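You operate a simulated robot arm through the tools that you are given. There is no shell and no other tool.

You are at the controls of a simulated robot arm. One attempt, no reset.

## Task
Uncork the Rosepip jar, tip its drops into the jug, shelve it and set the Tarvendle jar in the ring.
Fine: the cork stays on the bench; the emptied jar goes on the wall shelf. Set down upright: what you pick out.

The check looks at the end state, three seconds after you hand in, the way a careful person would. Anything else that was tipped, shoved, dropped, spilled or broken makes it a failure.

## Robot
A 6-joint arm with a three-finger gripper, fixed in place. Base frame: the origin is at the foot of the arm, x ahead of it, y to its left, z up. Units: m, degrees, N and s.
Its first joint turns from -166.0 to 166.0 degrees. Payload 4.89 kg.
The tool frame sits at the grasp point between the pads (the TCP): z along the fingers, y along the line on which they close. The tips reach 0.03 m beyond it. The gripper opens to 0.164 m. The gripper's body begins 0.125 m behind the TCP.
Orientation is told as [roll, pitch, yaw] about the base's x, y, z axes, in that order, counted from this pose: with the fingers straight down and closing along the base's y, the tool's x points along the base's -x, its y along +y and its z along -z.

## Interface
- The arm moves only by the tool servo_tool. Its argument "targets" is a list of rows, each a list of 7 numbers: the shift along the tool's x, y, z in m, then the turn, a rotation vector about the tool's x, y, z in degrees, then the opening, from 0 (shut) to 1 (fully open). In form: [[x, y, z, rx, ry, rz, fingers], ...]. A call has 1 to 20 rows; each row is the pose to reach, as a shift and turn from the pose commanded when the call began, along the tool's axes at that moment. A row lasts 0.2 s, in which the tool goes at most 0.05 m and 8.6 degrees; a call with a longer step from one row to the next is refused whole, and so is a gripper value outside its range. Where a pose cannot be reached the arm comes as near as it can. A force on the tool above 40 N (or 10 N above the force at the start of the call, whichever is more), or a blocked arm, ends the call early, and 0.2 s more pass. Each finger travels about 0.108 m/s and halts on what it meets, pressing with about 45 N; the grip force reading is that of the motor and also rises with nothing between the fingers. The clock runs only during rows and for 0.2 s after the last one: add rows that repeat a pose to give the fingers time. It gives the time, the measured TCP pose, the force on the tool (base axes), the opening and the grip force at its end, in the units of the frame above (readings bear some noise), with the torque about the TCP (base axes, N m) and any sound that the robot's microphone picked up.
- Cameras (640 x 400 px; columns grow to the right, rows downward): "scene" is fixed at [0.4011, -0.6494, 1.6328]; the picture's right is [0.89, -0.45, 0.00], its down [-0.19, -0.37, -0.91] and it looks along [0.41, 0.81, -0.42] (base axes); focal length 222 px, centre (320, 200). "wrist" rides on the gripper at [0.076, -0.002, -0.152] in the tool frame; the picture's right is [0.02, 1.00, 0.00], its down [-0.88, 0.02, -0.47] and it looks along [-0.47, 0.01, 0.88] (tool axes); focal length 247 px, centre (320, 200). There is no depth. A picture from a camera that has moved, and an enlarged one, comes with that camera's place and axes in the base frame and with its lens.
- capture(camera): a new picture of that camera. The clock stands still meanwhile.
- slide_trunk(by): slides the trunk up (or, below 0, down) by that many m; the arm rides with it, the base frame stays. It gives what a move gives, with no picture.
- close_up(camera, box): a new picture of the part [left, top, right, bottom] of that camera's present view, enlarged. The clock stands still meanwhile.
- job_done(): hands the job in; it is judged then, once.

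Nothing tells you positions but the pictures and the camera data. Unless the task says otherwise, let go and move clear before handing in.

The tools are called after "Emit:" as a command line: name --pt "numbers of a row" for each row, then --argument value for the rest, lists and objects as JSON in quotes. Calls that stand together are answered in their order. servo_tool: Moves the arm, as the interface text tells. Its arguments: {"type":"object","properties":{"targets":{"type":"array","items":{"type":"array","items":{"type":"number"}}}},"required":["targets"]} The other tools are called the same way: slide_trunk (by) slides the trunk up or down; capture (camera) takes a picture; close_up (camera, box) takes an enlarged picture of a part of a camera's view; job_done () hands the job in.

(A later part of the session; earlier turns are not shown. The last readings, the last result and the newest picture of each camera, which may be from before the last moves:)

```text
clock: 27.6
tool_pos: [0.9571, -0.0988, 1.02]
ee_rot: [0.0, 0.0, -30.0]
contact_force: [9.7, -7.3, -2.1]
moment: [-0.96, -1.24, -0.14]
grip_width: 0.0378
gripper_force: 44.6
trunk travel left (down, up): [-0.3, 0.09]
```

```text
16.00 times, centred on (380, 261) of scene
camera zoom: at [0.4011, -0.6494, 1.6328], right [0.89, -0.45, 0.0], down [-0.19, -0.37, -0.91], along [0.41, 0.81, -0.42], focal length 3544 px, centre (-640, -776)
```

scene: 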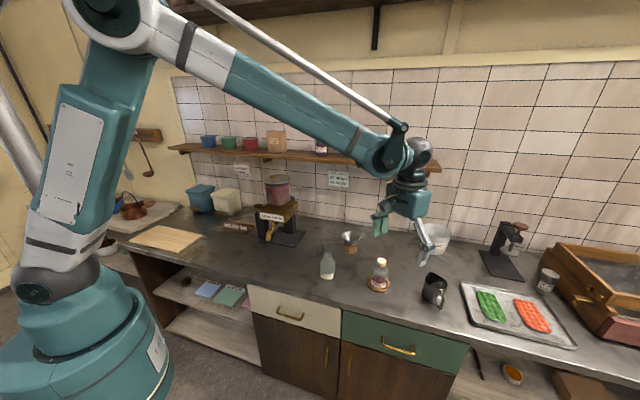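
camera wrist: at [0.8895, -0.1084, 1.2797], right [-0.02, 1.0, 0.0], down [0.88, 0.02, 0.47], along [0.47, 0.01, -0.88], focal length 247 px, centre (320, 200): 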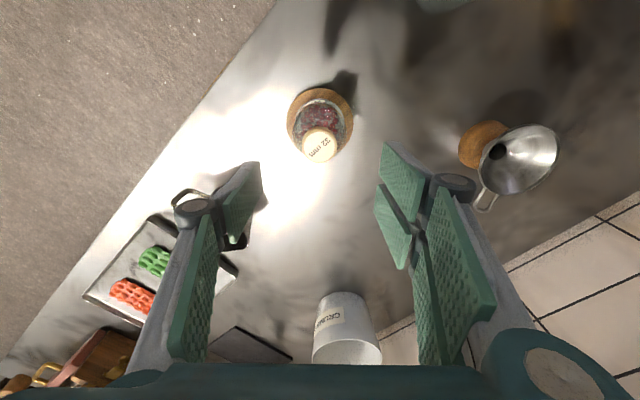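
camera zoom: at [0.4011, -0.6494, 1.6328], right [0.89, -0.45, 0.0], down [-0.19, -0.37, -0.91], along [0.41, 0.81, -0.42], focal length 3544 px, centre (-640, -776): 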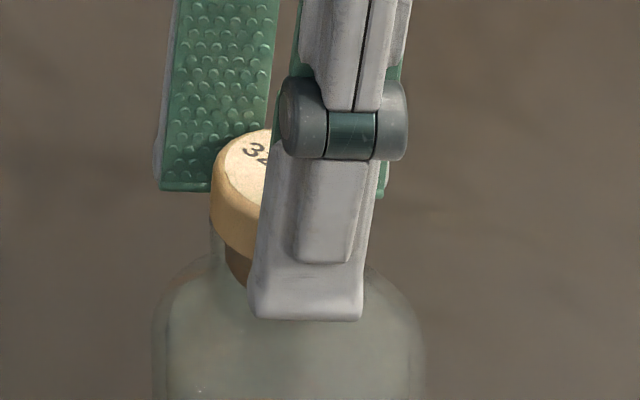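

The cork just pivots in the pads at about 14 N side load, so the lean alone isn't enough. I'll stand the jar upright again, then press down harder (below 40 N) and twist, to see if the cork turns inside the neck.

Emit:
servo_tool --pt "-0.002 0 -0.001 0 0 0 0.18" --pt "-0.004 0 -0.001 0 0 0 0.18" --pt "-0.006 0 -0.001 0 0 0 0.18" --pt "-0.008 0 -0.001 0 0 0 0.18" --pt "-0.01 0 -0.001 0 0 0 0.18" --pt "-0.0115 0 -0.001 0 0 0 0.18" --pt "-0.0115 0 -0.001 0 0 0 0.18"

Emit:
close_up --camera "scene" --box '[360, 245, 408, 297]'

```text
clock: 29.2
tool_pos: [0.9651, -0.1033, 1.0225]
ee_rot: [0.1, 0.1, -29.9]
contact_force: [-11.7, 4.9, 2.1]
moment: [0.62, 1.34, 0.02]
grip_width: 0.0379
gripper_force: 45.1
trunk travel left (down, up): [-0.3, 0.09]
```

```text
7.69 times, centred on (384, 271) of scene
camera zoom: at [0.4011, -0.6494, 1.6328], right [0.89, -0.45, 0.0], down [-0.19, -0.37, -0.91], along [0.41, 0.81, -0.42], focal length 1704 px, centre (-172, -346)
```

zoom: 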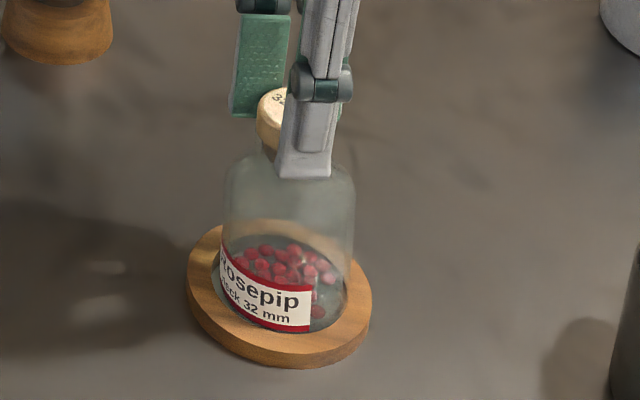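

The jar is now pushing on the opposite wall because it leaned in the pads. I'll centre it, lower it, release so it settles flat, and re-grip.

Emit:
servo_tool --pt "0.001 0 0 0 0 0 0.18" --pt "0.002 0 0.0005 0 0 0 0.18" --pt "0.003 0 0.001 0 0 0 0.18" --pt "0.003 0 0.002 0 0 0 0.18" --pt "0.003 0 0.003 0 0 0 0.18" --pt "0.003 0 0.003 0 0 0 0.18"

Emit:
close_up --camera "scene" --box '[360, 245, 408, 297]'

```text
clock: 30.6
tool_pos: [0.9629, -0.1034, 1.0204]
ee_rot: [0.0, 0.0, -30.0]
contact_force: [-3.5, 3.0, 24.6]
moment: [-0.13, -0.57, 0.03]
grip_width: 0.0379
gripper_force: 45.0
trunk travel left (down, up): [-0.3, 0.09]
```

```text
7.69 times, centred on (384, 271) of scene
camera zoom: at [0.4011, -0.6494, 1.6328], right [0.89, -0.45, 0.0], down [-0.19, -0.37, -0.91], along [0.41, 0.81, -0.42], focal length 1704 px, centre (-172, -346)
```

zoom: 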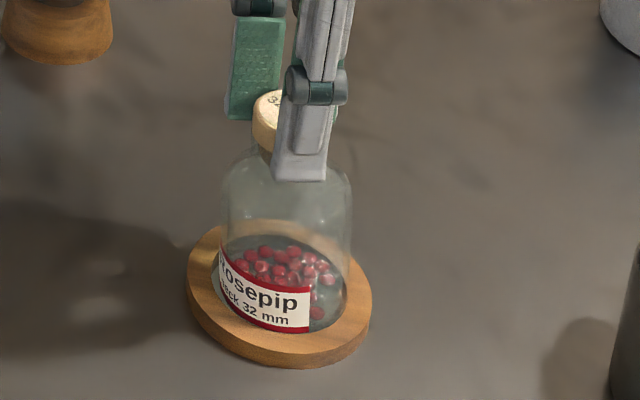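

Emit:
servo_tool --pt "0 0 -0.001 0 0 0 0.18" --pt "0 0 -0.0015 0 0 0 0.2" --pt "0 0 -0.0015 0 0 0 0.24" --pt "0 0 -0.0015 0 0 0 0.3" --pt "0 0 -0.0015 0 0 0 0.35" --pt "0 0 -0.0015 0 0 0 0.35"

Emit:
close_up --camera "scene" --box '[360, 245, 408, 297]'

Emit:
close_up --camera "wrist" --box '[220, 70, 420, 220]'

```text
clock: 32.0
tool_pos: [0.9657, -0.1022, 1.021]
ee_rot: [-0.1, 0.0, -30.0]
contact_force: [1.6, 0.2, -0.3]
moment: [0.04, -0.01, -0.02]
grip_width: 0.0574
gripper_force: 0.0
trunk travel left (down, up): [-0.3, 0.09]
```

```text
7.69 times, centred on (384, 271) of scene
camera zoom: at [0.4011, -0.6494, 1.6328], right [0.89, -0.45, 0.0], down [-0.19, -0.37, -0.91], along [0.41, 0.81, -0.42], focal length 1704 px, centre (-172, -346)
```

zoom: 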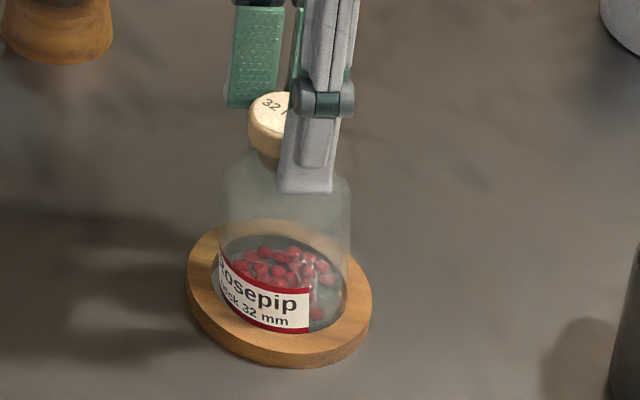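

```text
2.67 times, centred on (320, 145) of wrist
camera zoom: at [0.897, -0.0678, 1.1725], right [0.48, 0.88, 0.0], down [0.77, -0.42, 0.47], along [0.41, -0.23, -0.88], focal length 659 px, centre (320, 347)
```

zoom: 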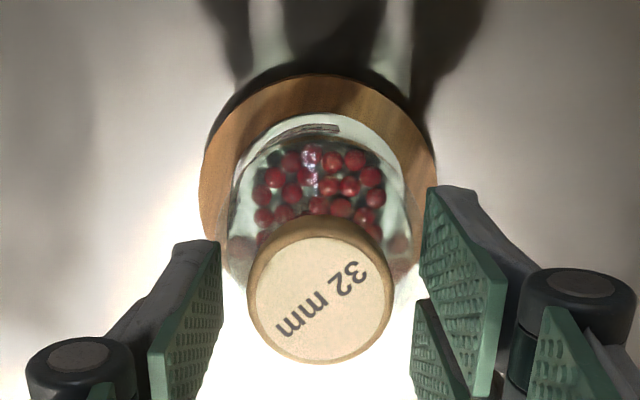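

Emit:
close_up --camera "scene" --box '[364, 252, 404, 296]'

Emit:
close_up --camera "scene" --box '[366, 252, 394, 274]'

```text
9.09 times, centred on (384, 274) of scene
camera zoom: at [0.4011, -0.6494, 1.6328], right [0.89, -0.45, 0.0], down [-0.19, -0.37, -0.91], along [0.41, 0.81, -0.42], focal length 2014 px, centre (-262, -473)
```

zoom: 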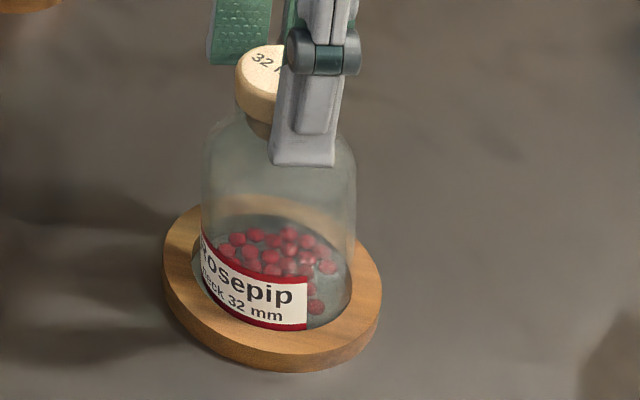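

```text
16.00 times, centred on (380, 263) of scene
camera zoom: at [0.4011, -0.6494, 1.6328], right [0.89, -0.45, 0.0], down [-0.19, -0.37, -0.91], along [0.41, 0.81, -0.42], focal length 3544 px, centre (-640, -808)
```

zoom: 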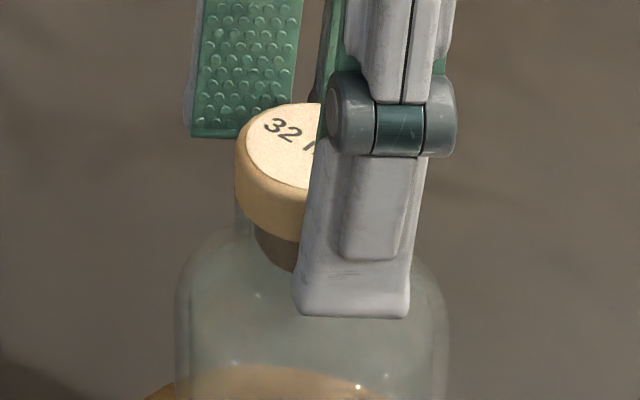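

Emit:
servo_tool --pt "0 0 0.001 0 0 0 0.35" --pt "0 0 0.002 0 0 0 0.35" --pt "0 0 0.002 0 0 0 0.25" --pt "0 0 0.002 0 0 0 0.15" --pt "0 0 0.002 0 0 0 0.15" --pt "0 0 0.003 0 0 0 0.15" --pt "0 0 0.004 0 0 0 0.15" --pt "0 0 0.0045 0 0 0 0.15" --pt "0 0 0.0045 0 0 0 0.15"

```text
clock: 34.0
tool_pos: [0.9628, -0.1037, 1.0162]
ee_rot: [0.0, -0.1, -30.0]
contact_force: [0.5, -3.5, 29.6]
moment: [-0.06, 0.37, 0.05]
grip_width: 0.0378
gripper_force: 44.3
trunk travel left (down, up): [-0.3, 0.09]
```

Emit:
servo_tool --pt "0 0 0.0004 0 0 -4 0.15" --pt "0 0 0.0004 0 0 -8 0.15" --pt "0 0 0.0004 0 0 -12 0.15" --pt "0 0 0.0004 0 0 -16 0.15" --pt "0 0 0.0004 0 0 -20 0.15"

Emit:
close_up --camera "scene" --box '[364, 252, 404, 296]'

```text
clock: 35.2
tool_pos: [0.9624, -0.1039, 1.0166]
ee_rot: [0.0, -0.1, -9.9]
contact_force: [-0.2, -0.5, 8.8]
moment: [-0.07, 0.27, -0.16]
grip_width: 0.0378
gripper_force: 44.9
trunk travel left (down, up): [-0.3, 0.09]
```

```text
9.09 times, centred on (384, 274) of scene
camera zoom: at [0.4011, -0.6494, 1.6328], right [0.89, -0.45, 0.0], down [-0.19, -0.37, -0.91], along [0.41, 0.81, -0.42], focal length 2014 px, centre (-262, -473)
```

zoom: 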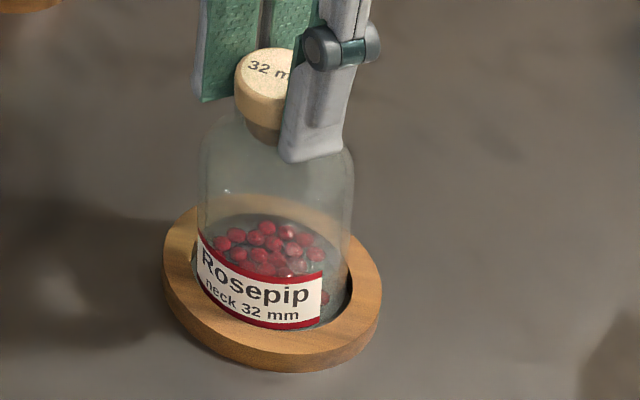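

Emit:
close_up --camera "scene" --box '[470, 205, 560, 285]'

Emit:
close_up --camera "scene" --box '[540, 230, 640, 360]'

Emit:
close_up --camera "scene" --box '[240, 160, 320, 250]'

Emit:
close_up --camera "scene" --box '[60, 180, 260, 310]'

Emit:
close_up --camera "scene" --box '[420, 330, 620, 400]'

Emit:
close_up --camera "scene" --box '[30, 110, 190, 210]'

```text
5.00 times, centred on (515, 245) of scene
camera zoom: at [0.4011, -0.6494, 1.6328], right [0.89, -0.45, 0.0], down [-0.19, -0.37, -0.91], along [0.41, 0.81, -0.42], focal length 1108 px, centre (-655, -25)
```

zoom: 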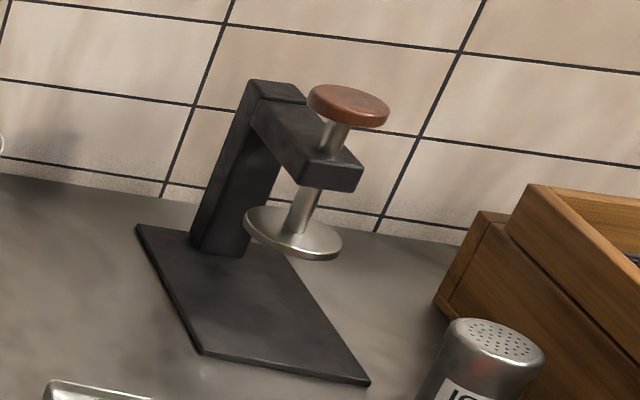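

```text
3.08 times, centred on (590, 295) of scene
camera zoom: at [0.4011, -0.6494, 1.6328], right [0.89, -0.45, 0.0], down [-0.19, -0.37, -0.91], along [0.41, 0.81, -0.42], focal length 682 px, centre (-511, -92)
```

zoom: 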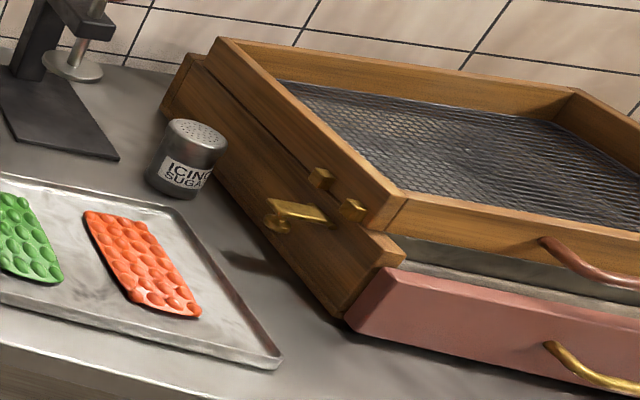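

```text
4.44 times, centred on (280, 205) of scene
camera zoom: at [0.4011, -0.6494, 1.6328], right [0.89, -0.45, 0.0], down [-0.19, -0.37, -0.91], along [0.41, 0.81, -0.42], focal length 984 px, centre (498, 178)
```

zoom: 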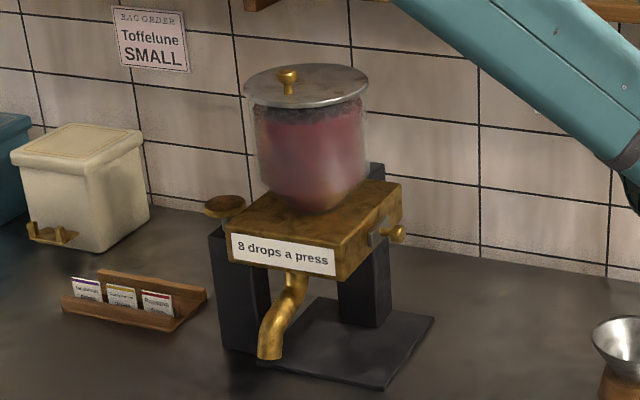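

```text
3.08 times, centred on (160, 245) of scene
camera zoom: at [0.4011, -0.6494, 1.6328], right [0.89, -0.45, 0.0], down [-0.19, -0.37, -0.91], along [0.41, 0.81, -0.42], focal length 682 px, centre (812, 62)
```

zoom: 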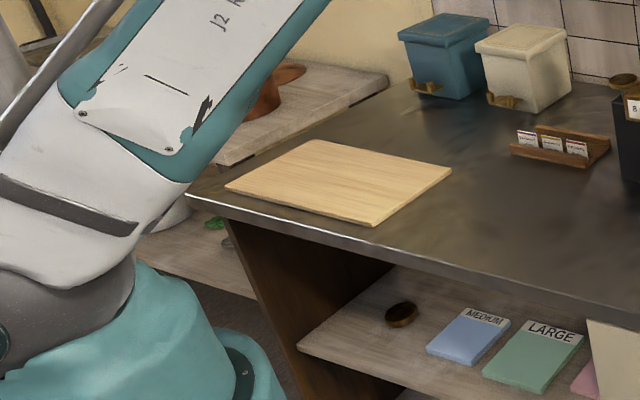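

```text
3.20 times, centred on (520, 365) of scene
camera zoom: at [0.4011, -0.6494, 1.6328], right [0.89, -0.45, 0.0], down [-0.19, -0.37, -0.91], along [0.41, 0.81, -0.42], focal length 709 px, centre (-320, -328)
```

zoom: 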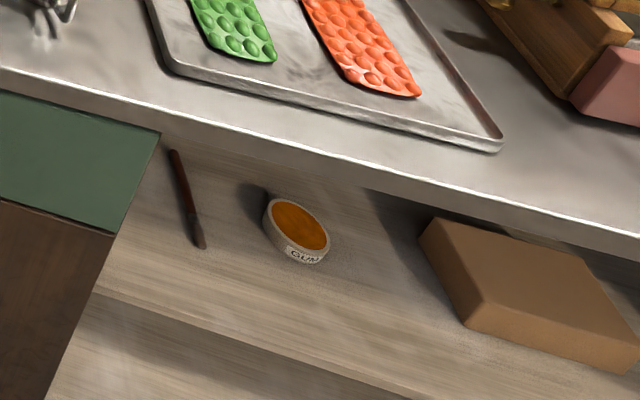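

```text
4.00 times, centred on (110, 160) of scene
camera zoom: at [0.4011, -0.6494, 1.6328], right [0.89, -0.45, 0.0], down [-0.19, -0.37, -0.91], along [0.41, 0.81, -0.42], focal length 886 px, centre (1160, 360)
```

zoom: 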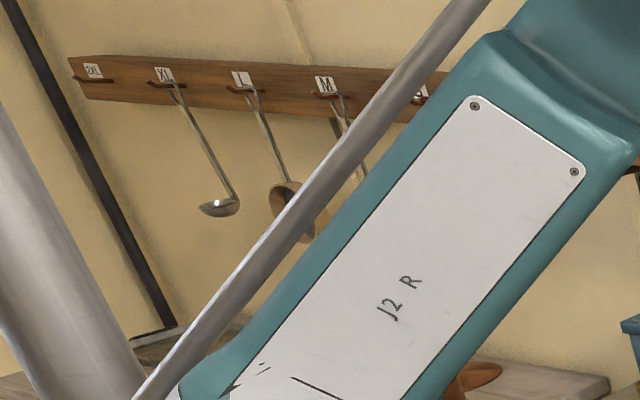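

Pressing and twisting only turns the whole jar. The pads are stiffer along their closing line, so I'll try bracing the jar against the ring along that axis instead, building the side load gradually.

Emit:
servo_tool --pt "0 0 -0.0006 0 0 0 0.15" --pt "0 0.001 -0.0006 0 0 0 0.15" --pt "0 0.002 -0.0006 0 0 0 0.15" --pt "0 0.003 -0.0006 0 0 0 0.15" --pt "0 0.004 -0.0006 0 0 0 0.15" --pt "0 0.004 -0.0006 0 0 0 0.15"

Emit:
servo_tool --pt "0 0.001 0 0 0 0 0.15" --pt "0 0.002 0 0 0 0 0.15" --pt "0 0.003 0 0 0 0 0.15" --pt "0 0.003 0 0 0 0 0.15"

Emit:
close_up --camera "scene" --box '[364, 252, 404, 296]'

```text
clock: 36.6
tool_pos: [0.9641, -0.1, 1.0166]
ee_rot: [-0.1, 0.1, -10.0]
contact_force: [-5.0, -8.5, 3.9]
moment: [-0.98, 0.51, -0.03]
grip_width: 0.0378
gripper_force: 44.9
trunk travel left (down, up): [-0.3, 0.09]
```

```text
clock: 37.6
tool_pos: [0.9639, -0.0966, 1.0164]
ee_rot: [0.0, 0.1, -9.9]
contact_force: [-7.0, -12.3, 13.4]
moment: [-1.13, 0.92, -0.02]
grip_width: 0.0379
gripper_force: 45.1
trunk travel left (down, up): [-0.3, 0.09]
```

```text
9.09 times, centred on (384, 274) of scene
camera zoom: at [0.4011, -0.6494, 1.6328], right [0.89, -0.45, 0.0], down [-0.19, -0.37, -0.91], along [0.41, 0.81, -0.42], focal length 2014 px, centre (-262, -473)
```

zoom: 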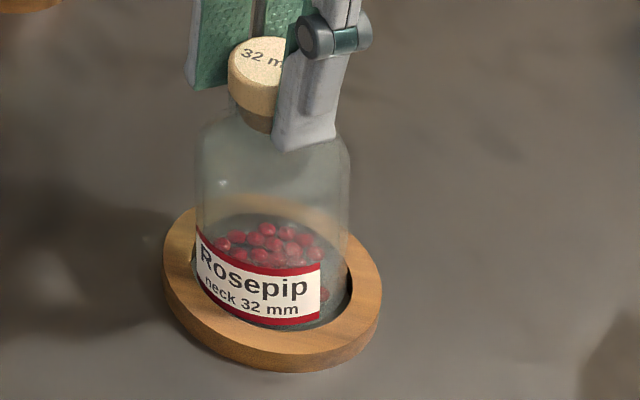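

Emit:
close_up --camera "scene" --box '[366, 252, 394, 274]'

Emit:
close_up --camera "wrist" --box '[220, 70, 420, 220]'

```text
16.00 times, centred on (380, 263) of scene
camera zoom: at [0.4011, -0.6494, 1.6328], right [0.89, -0.45, 0.0], down [-0.19, -0.37, -0.91], along [0.41, 0.81, -0.42], focal length 3544 px, centre (-640, -808)
```

zoom: 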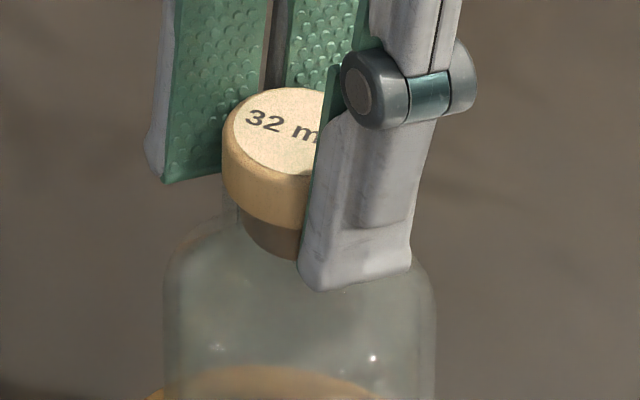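

```text
2.67 times, centred on (320, 145) of wrist
camera zoom: at [0.8874, -0.0862, 1.1694], right [0.15, 0.99, 0.0], down [0.87, -0.13, 0.47], along [0.47, -0.07, -0.88], focal length 659 px, centre (320, 347)
```

zoom: 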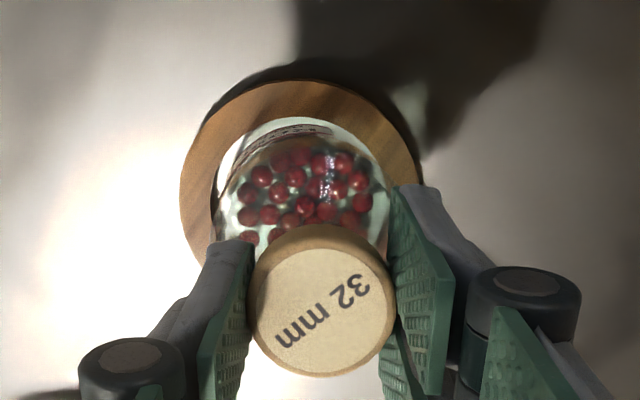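

Emit:
servo_tool --pt "0 0.0003 -0.0007 0 0 0 0.15" --pt "0 0.0006 -0.0014 0 0 0 0.15" --pt "0 0.001 -0.002 0 0 0 0.15"

Emit:
servo_tool --pt "0 0.0003 -0.0005 0 0 0 0.15" --pt "0 0.0006 -0.001 0 0 0 0.15"

```text
clock: 38.4
tool_pos: [0.9651, -0.0949, 1.0184]
ee_rot: [0.0, 0.0, -10.0]
contact_force: [-4.1, -5.7, -3.2]
moment: [-0.77, 0.55, -0.04]
grip_width: 0.0379
gripper_force: 44.7
trunk travel left (down, up): [-0.3, 0.09]
```

```text
clock: 39.0
tool_pos: [0.9654, -0.0948, 1.0197]
ee_rot: [0.0, 0.0, -10.0]
contact_force: [-0.3, -4.9, -2.5]
moment: [-0.59, 0.02, -0.06]
grip_width: 0.0378
gripper_force: 45.4
trunk travel left (down, up): [-0.3, 0.09]
```

Emit:
close_up --camera "scene" --box '[364, 252, 404, 296]'

Emit:
close_up --camera "scene" --box '[366, 252, 394, 274]'

```text
9.09 times, centred on (384, 274) of scene
camera zoom: at [0.4011, -0.6494, 1.6328], right [0.89, -0.45, 0.0], down [-0.19, -0.37, -0.91], along [0.41, 0.81, -0.42], focal length 2014 px, centre (-262, -473)
```

zoom: 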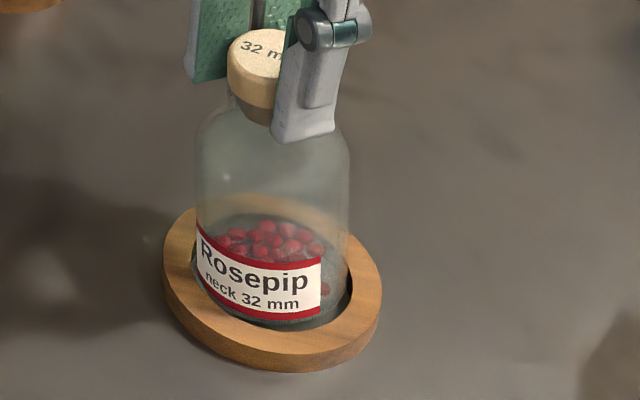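

```text
16.00 times, centred on (380, 263) of scene
camera zoom: at [0.4011, -0.6494, 1.6328], right [0.89, -0.45, 0.0], down [-0.19, -0.37, -0.91], along [0.41, 0.81, -0.42], focal length 3544 px, centre (-640, -808)
```

zoom: 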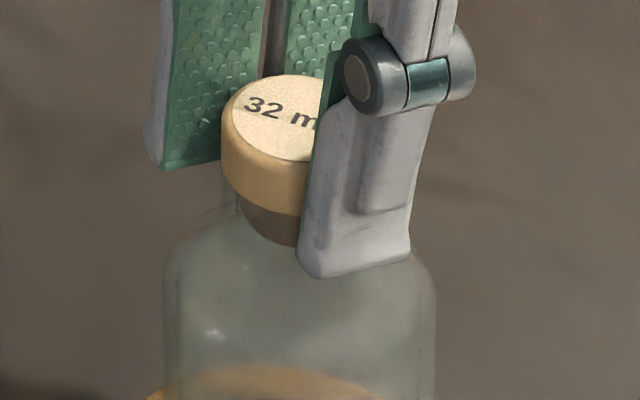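

The friction at the ring is limited this way. I'll bring the jar back upright, let it settle, and re-grip it cleanly before trying another technique.

Emit:
servo_tool --pt "0 -0.0015 0 0 0 0 0.15" --pt "0 -0.003 0 0 0 0 0.15" --pt "0 -0.0045 0.0005 0 0 0 0.15" --pt "0 -0.0055 0.0012 0 0 0 0.15" --pt "0 -0.0055 0.002 0 0 0 0.15" --pt "0 -0.0055 0.0025 0 0 0 0.15" --pt "0 -0.0055 0.0025 0 0 0 0.2" --pt "0 -0.0055 0.0025 0 0 0 0.24" --pt "0 -0.0055 0.0025 0 0 0 0.3" --pt "0 -0.0055 0.0025 0 0 0 0.35" --pt "0 -0.0055 0.0025 0 0 0 0.35"

Emit:
close_up --camera "scene" --box '[364, 252, 404, 296]'

Emit:
close_up --camera "wrist" --box '[220, 70, 420, 220]'

```text
clock: 41.4
tool_pos: [0.963, -0.0994, 1.017]
ee_rot: [0.0, 0.0, -9.9]
contact_force: [-0.1, 0.2, 1.4]
moment: [0.0, 0.01, -0.02]
grip_width: 0.0573
gripper_force: 0.0
trunk travel left (down, up): [-0.3, 0.09]
```

```text
9.09 times, centred on (384, 274) of scene
camera zoom: at [0.4011, -0.6494, 1.6328], right [0.89, -0.45, 0.0], down [-0.19, -0.37, -0.91], along [0.41, 0.81, -0.42], focal length 2014 px, centre (-262, -473)
```

zoom: 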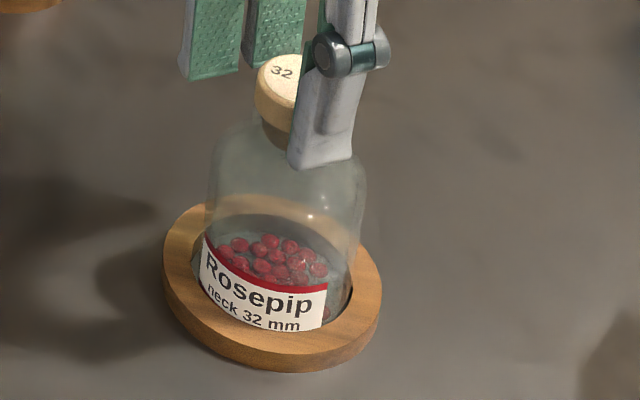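

```text
2.67 times, centred on (320, 145) of wrist
camera zoom: at [0.8869, -0.0898, 1.1697], right [0.15, 0.99, 0.0], down [0.87, -0.13, 0.47], along [0.47, -0.07, -0.88], focal length 659 px, centre (320, 347)
```

zoom: 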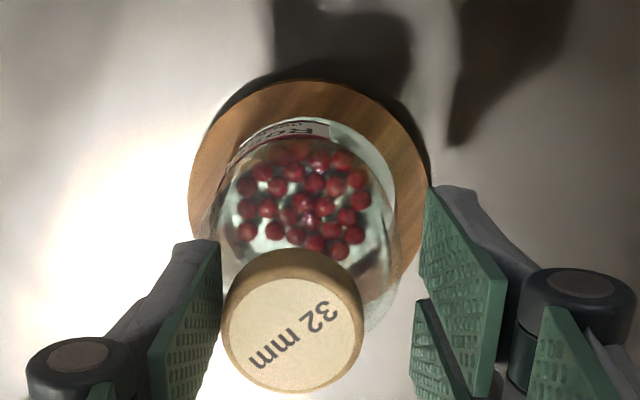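

Emit:
servo_tool --pt "0 -0.002 0 0 0 0 0.4" --pt "0 -0.004 0 0 0 0 0.45" --pt "0 -0.006 0 0 0 0 0.5" --pt "0 -0.006 0 0 0 0 0.5" --pt "0 -0.006 0 0 0 0 0.5"

Emit:
close_up --camera "scene" --box '[364, 252, 404, 296]'

Emit:
close_up --camera "wrist" --box '[220, 70, 420, 220]'

```text
clock: 42.6
tool_pos: [0.9632, -0.1053, 1.0178]
ee_rot: [0.0, 0.0, -10.0]
contact_force: [-1.1, -0.4, 0.3]
moment: [0.01, 0.01, 0.02]
grip_width: 0.0822
gripper_force: 0.2
trunk travel left (down, up): [-0.3, 0.09]
```

```text
9.09 times, centred on (384, 274) of scene
camera zoom: at [0.4011, -0.6494, 1.6328], right [0.89, -0.45, 0.0], down [-0.19, -0.37, -0.91], along [0.41, 0.81, -0.42], focal length 2014 px, centre (-262, -473)
```

zoom: 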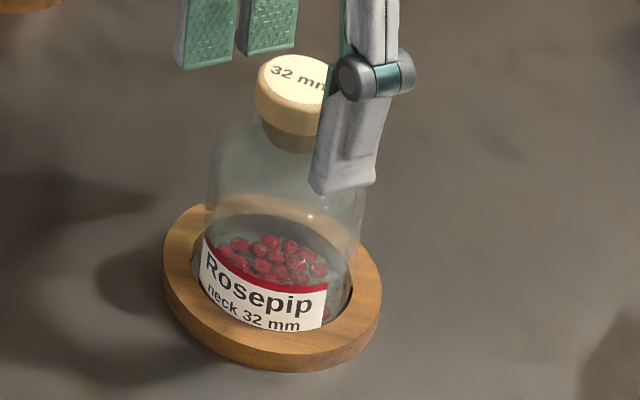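

```text
2.67 times, centred on (320, 145) of wrist
camera zoom: at [0.8862, -0.0955, 1.1695], right [0.15, 0.99, 0.0], down [0.87, -0.13, 0.47], along [0.47, -0.07, -0.88], focal length 659 px, centre (320, 347)
```

zoom: 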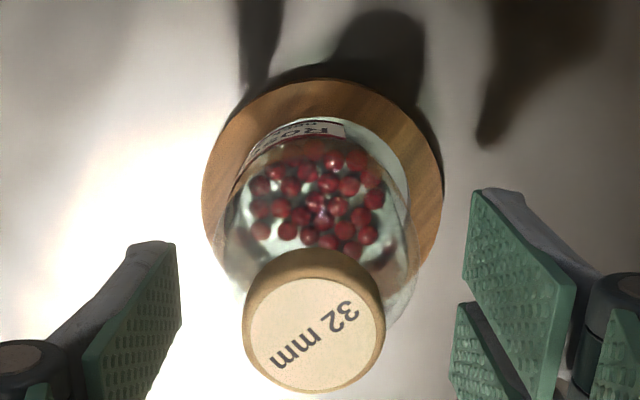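

I now see that vertical objects look tilted here because of the camera's perspective. The jar is upright now, but earlier, after being leaned left, it stayed leaning unsupported. So the ring can jam the jar when it tilts about 5°. I'll re-grip centred, then tilt tool and jar together so the ring locks the jar, and pull along its axis.

Emit:
servo_tool --pt "-0.002 0 0 0 0 0 0.45" --pt "-0.004 0 0 0 0 0 0.4" --pt "-0.006 -0.001 0 0 0 0 0.35" --pt "-0.006 -0.001 0 0 0 0 0.25" --pt "-0.006 -0.001 0 0 0 0 0.15" --pt "-0.006 -0.001 0 0 0 0 0.15" --pt "-0.006 -0.001 0 0 0 0 0.15"

Emit:
close_up --camera "wrist" --box '[220, 70, 420, 220]'

```text
clock: 44.2
tool_pos: [0.9686, -0.1081, 1.0168]
ee_rot: [-0.1, 0.1, -10.0]
contact_force: [1.5, -1.5, 2.3]
moment: [-0.06, -0.07, -0.03]
grip_width: 0.0382
gripper_force: 45.2
trunk travel left (down, up): [-0.3, 0.09]
```

```text
2.67 times, centred on (320, 145) of wrist
camera zoom: at [0.8917, -0.0976, 1.1688], right [0.15, 0.99, 0.0], down [0.87, -0.13, 0.47], along [0.47, -0.07, -0.88], focal length 659 px, centre (320, 347)
```

zoom: 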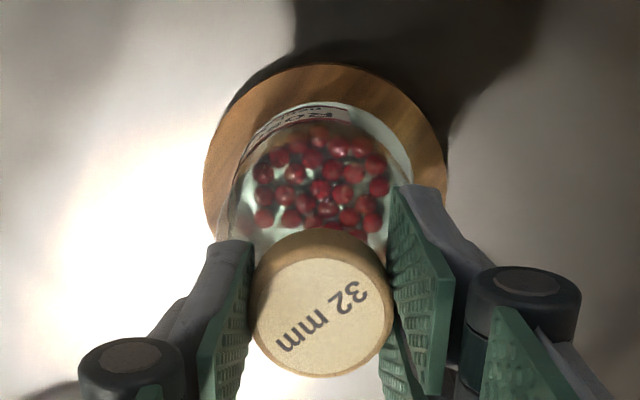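

Emit:
servo_tool --pt "0.0023 0 0 0 -1 0 0.15" --pt "0.0046 0 0 0 -2 0 0.15" --pt "0.0069 0 0.0002 0 -3 0 0.15" --pt "0.0092 0 0.0003 0 -4 0 0.15" --pt "0.0092 0 0.0003 0 -4 0 0.15"

```text
clock: 45.4
tool_pos: [0.9592, -0.1059, 1.0177]
ee_rot: [0.0, -4.0, -10.1]
contact_force: [9.7, -1.0, 32.6]
moment: [-0.12, -0.37, 0.03]
grip_width: 0.0377
gripper_force: 45.1
trunk travel left (down, up): [-0.3, 0.09]
```

Emit:
servo_tool --pt "0 0 -0.001 0 0 0 0.15" --pt "0 0 -0.002 0 0 0 0.15" --pt "0 0 -0.0025 0 0 0 0.15"

```text
clock: 46.2
tool_pos: [0.9587, -0.1058, 1.0184]
ee_rot: [0.1, -4.1, -10.1]
contact_force: [0.5, -0.4, -2.4]
moment: [-0.01, 0.01, -0.01]
grip_width: 0.0379
gripper_force: 44.9
trunk travel left (down, up): [-0.3, 0.09]
```

Emit:
servo_tool --pt "0.0023 0 -0.0005 0 -1 0 0.15" --pt "0.0046 0 -0.001 0 -2 0 0.15" --pt "0.0069 0 -0.0015 0 -3 0 0.15" --pt "0.0069 0 -0.0015 0 -3 0 0.15"

Emit:
close_up --camera "scene" --box '[364, 252, 404, 296]'

```text
clock: 47.2
tool_pos: [0.953, -0.1048, 1.0206]
ee_rot: [0.1, -6.9, -10.0]
contact_force: [0.2, 0.0, -2.5]
moment: [0.01, 0.01, 0.0]
grip_width: 0.0379
gripper_force: 44.6
trunk travel left (down, up): [-0.3, 0.09]
```

```text
9.09 times, centred on (384, 274) of scene
camera zoom: at [0.4011, -0.6494, 1.6328], right [0.89, -0.45, 0.0], down [-0.19, -0.37, -0.91], along [0.41, 0.81, -0.42], focal length 2014 px, centre (-262, -473)
```

zoom: 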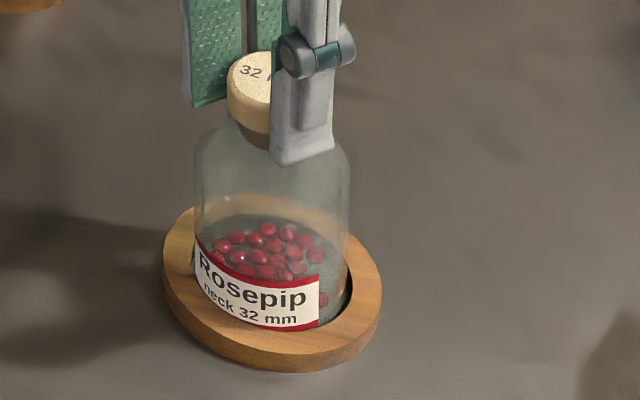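

Emit:
servo_tool --pt "0.0023 0 -0.0006 0 -1 0 0.15" --pt "0.0046 0 -0.0012 0 -2 0 0.15" --pt "0.0069 0 -0.0018 0 -3 0 0.15" --pt "0.0092 0 -0.0023 0 -4 0 0.15" --pt "0.0092 0 -0.0023 0 -4 0 0.15"

Emit:
close_up --camera "scene" --box '[364, 252, 404, 296]'

```text
clock: 48.4
tool_pos: [0.9436, -0.1038, 1.022]
ee_rot: [0.0, -11.0, -9.9]
contact_force: [-0.4, 0.5, -2.6]
moment: [0.01, 0.03, 0.03]
grip_width: 0.0376
gripper_force: 45.1
trunk travel left (down, up): [-0.3, 0.09]
```

```text
9.09 times, centred on (384, 274) of scene
camera zoom: at [0.4011, -0.6494, 1.6328], right [0.89, -0.45, 0.0], down [-0.19, -0.37, -0.91], along [0.41, 0.81, -0.42], focal length 2014 px, centre (-262, -473)
```

zoom: 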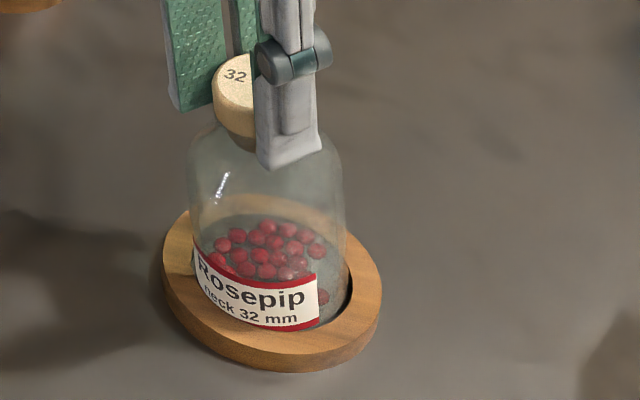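

Emit:
servo_tool --pt "0.001 0 0 0 0 0 0.15" --pt "0.002 0 0 0 0 0 0.15" --pt "0.003 0 0 0 0 0 0.15" --pt "0.003 0 0 0 0 0 0.15"

Emit:
servo_tool --pt "0.0 0 0 0 -1 0 0.15" --pt "0.0 0 0 0 -2 0 0.15" --pt "0.0 0 0 0 -3 0 0.15" --pt "0 0 0 0 -3 0 0.15"

```text
clock: 49.4
tool_pos: [0.9398, -0.1029, 1.021]
ee_rot: [0.0, -11.0, -10.1]
contact_force: [12.8, -2.8, 6.1]
moment: [-0.38, -1.6, -0.02]
grip_width: 0.0376
gripper_force: 44.5
trunk travel left (down, up): [-0.3, 0.09]
```

```text
clock: 50.4
tool_pos: [0.9398, -0.1031, 1.0213]
ee_rot: [0.0, -13.9, -9.9]
contact_force: [-0.3, -0.6, -2.9]
moment: [-0.02, 0.06, 0.01]
grip_width: 0.0377
gripper_force: 45.4
trunk travel left (down, up): [-0.3, 0.09]
```

The ring is wide enough that the jar leans freely to 14° without jamming, so that won't lock it. I'll bring the jar upright again and then try a firm press with a larger twist, checking whether the cork turns relative to the jar.

Emit:
servo_tool --pt "-0.0034 0 0.0007 0 2 0 0.15" --pt "-0.0072 0 0.0018 0 4 0 0.15" --pt "-0.0112 0 0.003 0 6 0 0.15" --pt "-0.0152 0 0.0043 0 8 0 0.15" --pt "-0.0193 0 0.0058 0 10 0 0.15" --pt "-0.0234 0 0.0073 0 12 0 0.15" --pt "-0.0275 0 0.009 0 14 0 0.15" --pt "-0.0275 0 0.009 0 14 0 0.15"

Emit:
close_up --camera "scene" --box '[364, 252, 404, 296]'

```text
clock: 52.2
tool_pos: [0.9683, -0.1074, 1.0189]
ee_rot: [0.1, 0.0, -10.0]
contact_force: [0.7, -0.5, -2.9]
moment: [0.01, 0.02, 0.02]
grip_width: 0.0375
gripper_force: 44.4
trunk travel left (down, up): [-0.3, 0.09]
```

```text
9.09 times, centred on (384, 274) of scene
camera zoom: at [0.4011, -0.6494, 1.6328], right [0.89, -0.45, 0.0], down [-0.19, -0.37, -0.91], along [0.41, 0.81, -0.42], focal length 2014 px, centre (-262, -473)
```

zoom: 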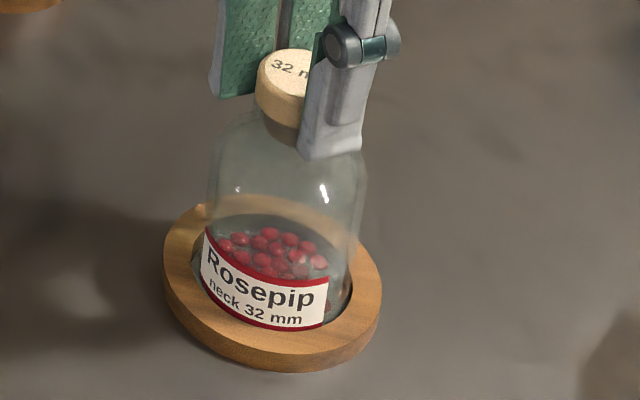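

A sharp upward jerk is safe here: if the cork pops at the start of the motion, the jar is still in the ring. I'll try one quick 5 cm lift.

Emit:
servo_tool --pt "0 0 -0.049 0 0 0 0.15" --pt "0 0 -0.049 0 0 0 0.15"

Emit:
close_up --camera "scene" --box '[360, 230, 408, 297]'

```text
clock: 52.8
tool_pos: [0.9695, -0.1077, 1.0674]
ee_rot: [0.0, 0.0, -10.0]
contact_force: [-0.2, 0.4, -0.2]
moment: [0.0, -0.15, -0.02]
grip_width: 0.0371
gripper_force: 44.7
trunk travel left (down, up): [-0.3, 0.09]
```

```text
5.97 times, centred on (384, 264) of scene
camera zoom: at [0.4011, -0.6494, 1.6328], right [0.89, -0.45, 0.0], down [-0.19, -0.37, -0.91], along [0.41, 0.81, -0.42], focal length 1322 px, centre (-62, -179)
```

zoom: 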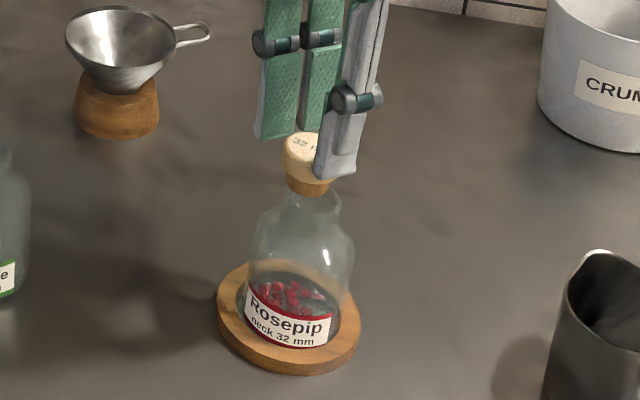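

The jerk worked: the cork is out and held in the gripper, and the force now reads near zero. The jar stayed in the ring, so I'll check that it and its drops are fine.

Emit:
close_up --camera "scene" --box '[364, 252, 404, 296]'

Emit:
close_up --camera "scene" --box '[372, 240, 400, 262]'

Emit:
capture --camera "wrist"

```text
9.09 times, centred on (384, 274) of scene
camera zoom: at [0.4011, -0.6494, 1.6328], right [0.89, -0.45, 0.0], down [-0.19, -0.37, -0.91], along [0.41, 0.81, -0.42], focal length 2014 px, centre (-262, -473)
```

zoom: 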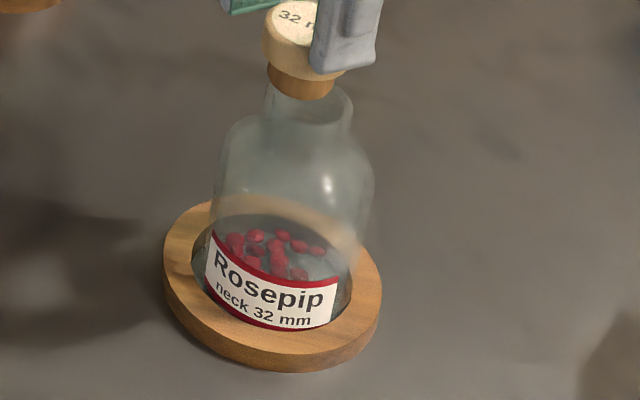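

```text
16.00 times, centred on (386, 251) of scene
camera zoom: at [0.4011, -0.6494, 1.6328], right [0.89, -0.45, 0.0], down [-0.19, -0.37, -0.91], along [0.41, 0.81, -0.42], focal length 3544 px, centre (-736, -616)
```

zoom: 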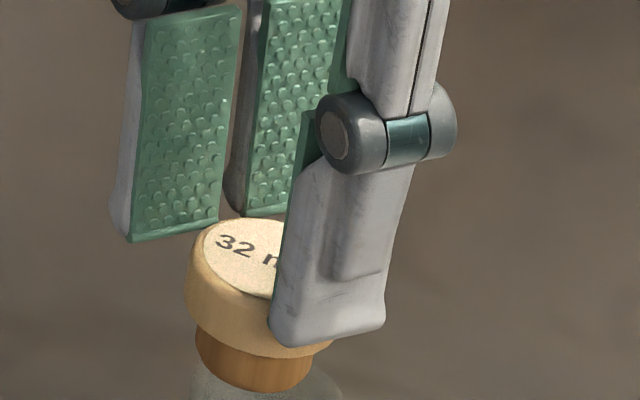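

```text
taken
camera wrist: at [0.8929, -0.0971, 1.2196], right [0.15, 0.99, 0.0], down [0.87, -0.13, 0.47], along [0.47, -0.07, -0.88], focal length 247 px, centre (320, 200)
```

wrist: 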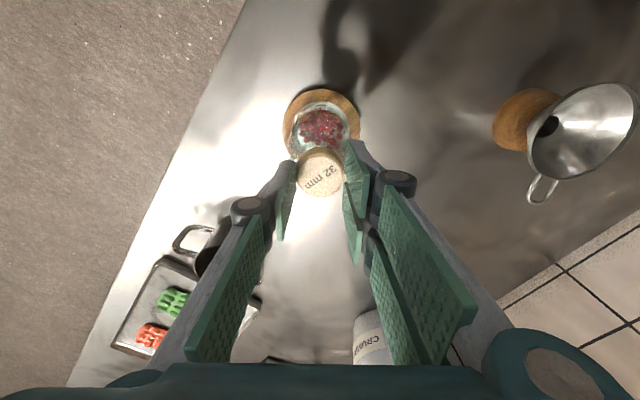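

Emit:
close_up --camera "wrist" --box '[250, 80, 410, 220]'

```text
2.86 times, centred on (330, 150) of wrist
camera zoom: at [0.8929, -0.0971, 1.2196], right [0.15, 0.99, 0.0], down [0.87, -0.13, 0.47], along [0.47, -0.07, -0.88], focal length 706 px, centre (291, 343)
```

zoom: 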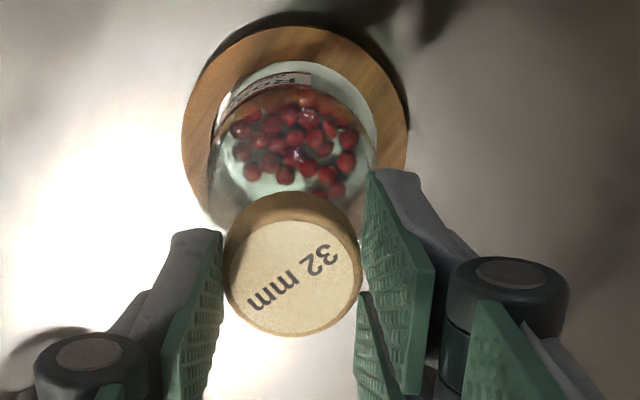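

Emit:
servo_tool --pt "0 0 -0.004 0 0 0 0.15" --pt "0 0 -0.01 0 0 0 0.15" --pt "0 0 -0.018 0 0 0 0.15" --pt "0 0 -0.026 0 0 0 0.15" --pt "0 0 -0.034 0 0 0 0.15" --pt "0 0 -0.04 0 0 0 0.15" --pt "0 0 -0.04 0 0 0 0.15"

Emit:
close_up --camera "scene" --box '[360, 225, 410, 297]'

Emit:
close_up --camera "wrist" --box '[250, 60, 410, 220]'

```text
clock: 54.4
tool_pos: [0.969, -0.1078, 1.1078]
ee_rot: [0.0, -0.1, -10.0]
contact_force: [0.8, 0.5, -0.5]
moment: [0.0, 0.01, 0.01]
grip_width: 0.0375
gripper_force: 44.8
trunk travel left (down, up): [-0.3, 0.09]
```

```text
5.56 times, centred on (385, 261) of scene
camera zoom: at [0.4011, -0.6494, 1.6328], right [0.89, -0.45, 0.0], down [-0.19, -0.37, -0.91], along [0.41, 0.81, -0.42], focal length 1231 px, centre (-41, -139)
```

zoom: 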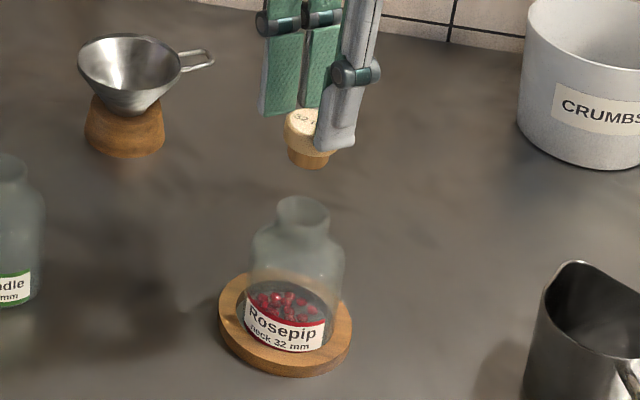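

```text
2.50 times, centred on (330, 140) of wrist
camera zoom: at [0.8917, -0.0976, 1.2591], right [0.15, 0.99, 0.0], down [0.87, -0.13, 0.47], along [0.47, -0.07, -0.88], focal length 617 px, centre (295, 350)
```

zoom: 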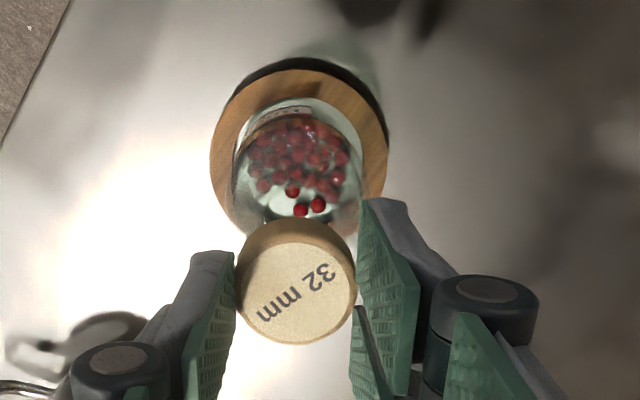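

The jar stands upright and open in the ring with its drops inside, and the cork is held. I'll carry the cork to a clear patch of bench near (0.92, 0.03).

Emit:
servo_tool --pt "0.009 0.016 0 0 0 0 0.15" --pt "0.018 0.032 0 0 0 0 0.15" --pt "0.027 0.048 0 0 0 0 0.15" --pt "0.036 0.064 0 0 0 0 0.15" --pt "0.045 0.08 0 0 0 0 0.15" --pt "0.054 0.096 0 0 0 0 0.15" --pt "0.063 0.112 0 0 0 0 0.15" --pt "0.0723 0.127 0 0 0 0 0.15" --pt "0.0723 0.127 0 0 0 0 0.15"

Emit:
servo_tool --pt "0 0 0.02 0 0 0 0.15" --pt "0 0 0.04 0 0 0 0.15" --pt "0 0 0.06 0 0 0 0.15" --pt "0 0 0.08 0 0 0 0.15" --pt "0 0 0.095 0 0 0 0.15" --pt "0 0 0.11 0 0 0 0.15" --pt "0 0 0.12 0 0 0 0.15" --pt "0 0 0.125 0 0 0 0.15" --pt "0 0 0.13 0 0 0 0.15" --pt "0 0 0.133 0 0 0 0.15" --pt "0 0 0.136 0 0 0 0.15" --pt "0 0 0.139 0 0 0 0.15"

Emit:
close_up --camera "scene" --box '[320, 225, 400, 297]'

```text
clock: 56.4
tool_pos: [0.9197, 0.0289, 1.1101]
ee_rot: [0.0, -0.1, -9.9]
contact_force: [0.1, -0.3, 0.7]
moment: [-0.05, 0.01, 0.01]
grip_width: 0.0371
gripper_force: 45.2
trunk travel left (down, up): [-0.3, 0.09]
```

```text
clock: 59.0
tool_pos: [0.9197, 0.0289, 0.9707]
ee_rot: [0.0, 0.0, -10.0]
contact_force: [-0.5, -0.6, -0.4]
moment: [0.01, 0.0, 0.02]
grip_width: 0.037
gripper_force: 45.0
trunk travel left (down, up): [-0.3, 0.09]
```

```text
5.56 times, centred on (360, 261) of scene
camera zoom: at [0.4011, -0.6494, 1.6328], right [0.89, -0.45, 0.0], down [-0.19, -0.37, -0.91], along [0.41, 0.81, -0.42], focal length 1231 px, centre (98, -139)
```

zoom: 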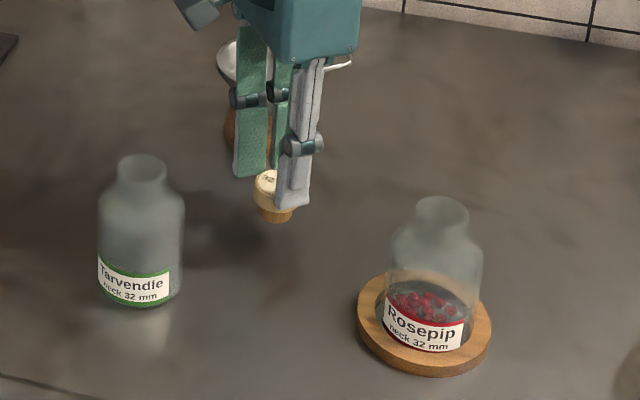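

Emit:
servo_tool --pt "0 0 0.006 0 0 0 0.15" --pt "0 0 0.012 0 0 0 0.15" --pt "0 0 0.018 0 0 0 0.15" --pt "0 0 0.024 0 0 0 0.15" --pt "0 0 0.028 0 0 0 0.15" --pt "0 0 0.032 0 0 0 0.15" --pt "0 0 0.035 0 0 0 0.15"

Emit:
close_up --camera "scene" --box '[330, 235, 380, 275]'

```text
clock: 60.6
tool_pos: [0.9183, 0.0287, 0.9375]
ee_rot: [0.0, -0.1, -10.0]
contact_force: [-2.5, -0.4, 27.5]
moment: [0.26, -0.01, 0.02]
grip_width: 0.0373
gripper_force: 45.2
trunk travel left (down, up): [-0.3, 0.09]
stopped in row 7: the force on the tool passed its limit at 42 N (the readings are from after the stop); the commanded pose is now the measured one
```

```text
10.00 times, centred on (355, 255) of scene
camera zoom: at [0.4011, -0.6494, 1.6328], right [0.89, -0.45, 0.0], down [-0.19, -0.37, -0.91], along [0.41, 0.81, -0.42], focal length 2215 px, centre (-30, -350)
```

zoom: 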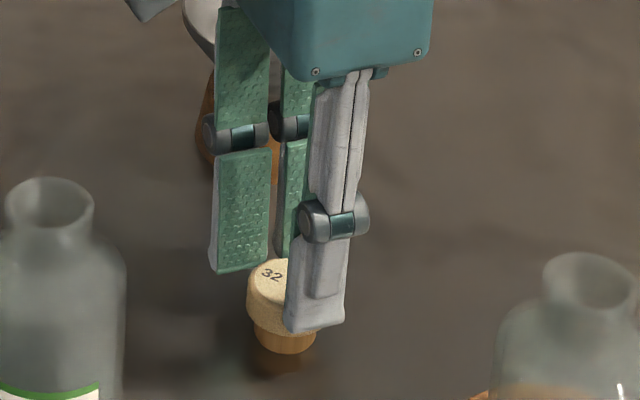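

The cork touched the bench. I'll ease off the pressure and open the fingers slowly.

Emit:
servo_tool --pt "0 0 -0.0005 0 0 0 0.15" --pt "0 0 -0.001 0 0 0 0.15" --pt "0 0 -0.0015 0 0 0 0.15" --pt "0 0 -0.0015 0 0 0 0.15"

```text
clock: 61.6
tool_pos: [0.9185, 0.0288, 0.9362]
ee_rot: [-0.1, -0.1, -10.0]
contact_force: [1.6, -3.5, 19.5]
moment: [0.03, -0.22, 0.0]
grip_width: 0.0368
gripper_force: 45.1
trunk travel left (down, up): [-0.3, 0.09]
```

Emit:
servo_tool --pt "0 0 -0.0006 0 0 0 0.15" --pt "0 0 -0.0012 0 0 0 0.15" --pt "0 0 -0.0018 0 0 0 0.15" --pt "0 0 -0.0018 0 0 0 0.15"

```text
clock: 62.6
tool_pos: [0.9188, 0.03, 0.9394]
ee_rot: [0.0, 0.0, -10.0]
contact_force: [0.4, 0.2, 0.3]
moment: [-0.03, 0.0, 0.01]
grip_width: 0.037
gripper_force: 44.5
trunk travel left (down, up): [-0.3, 0.09]
```

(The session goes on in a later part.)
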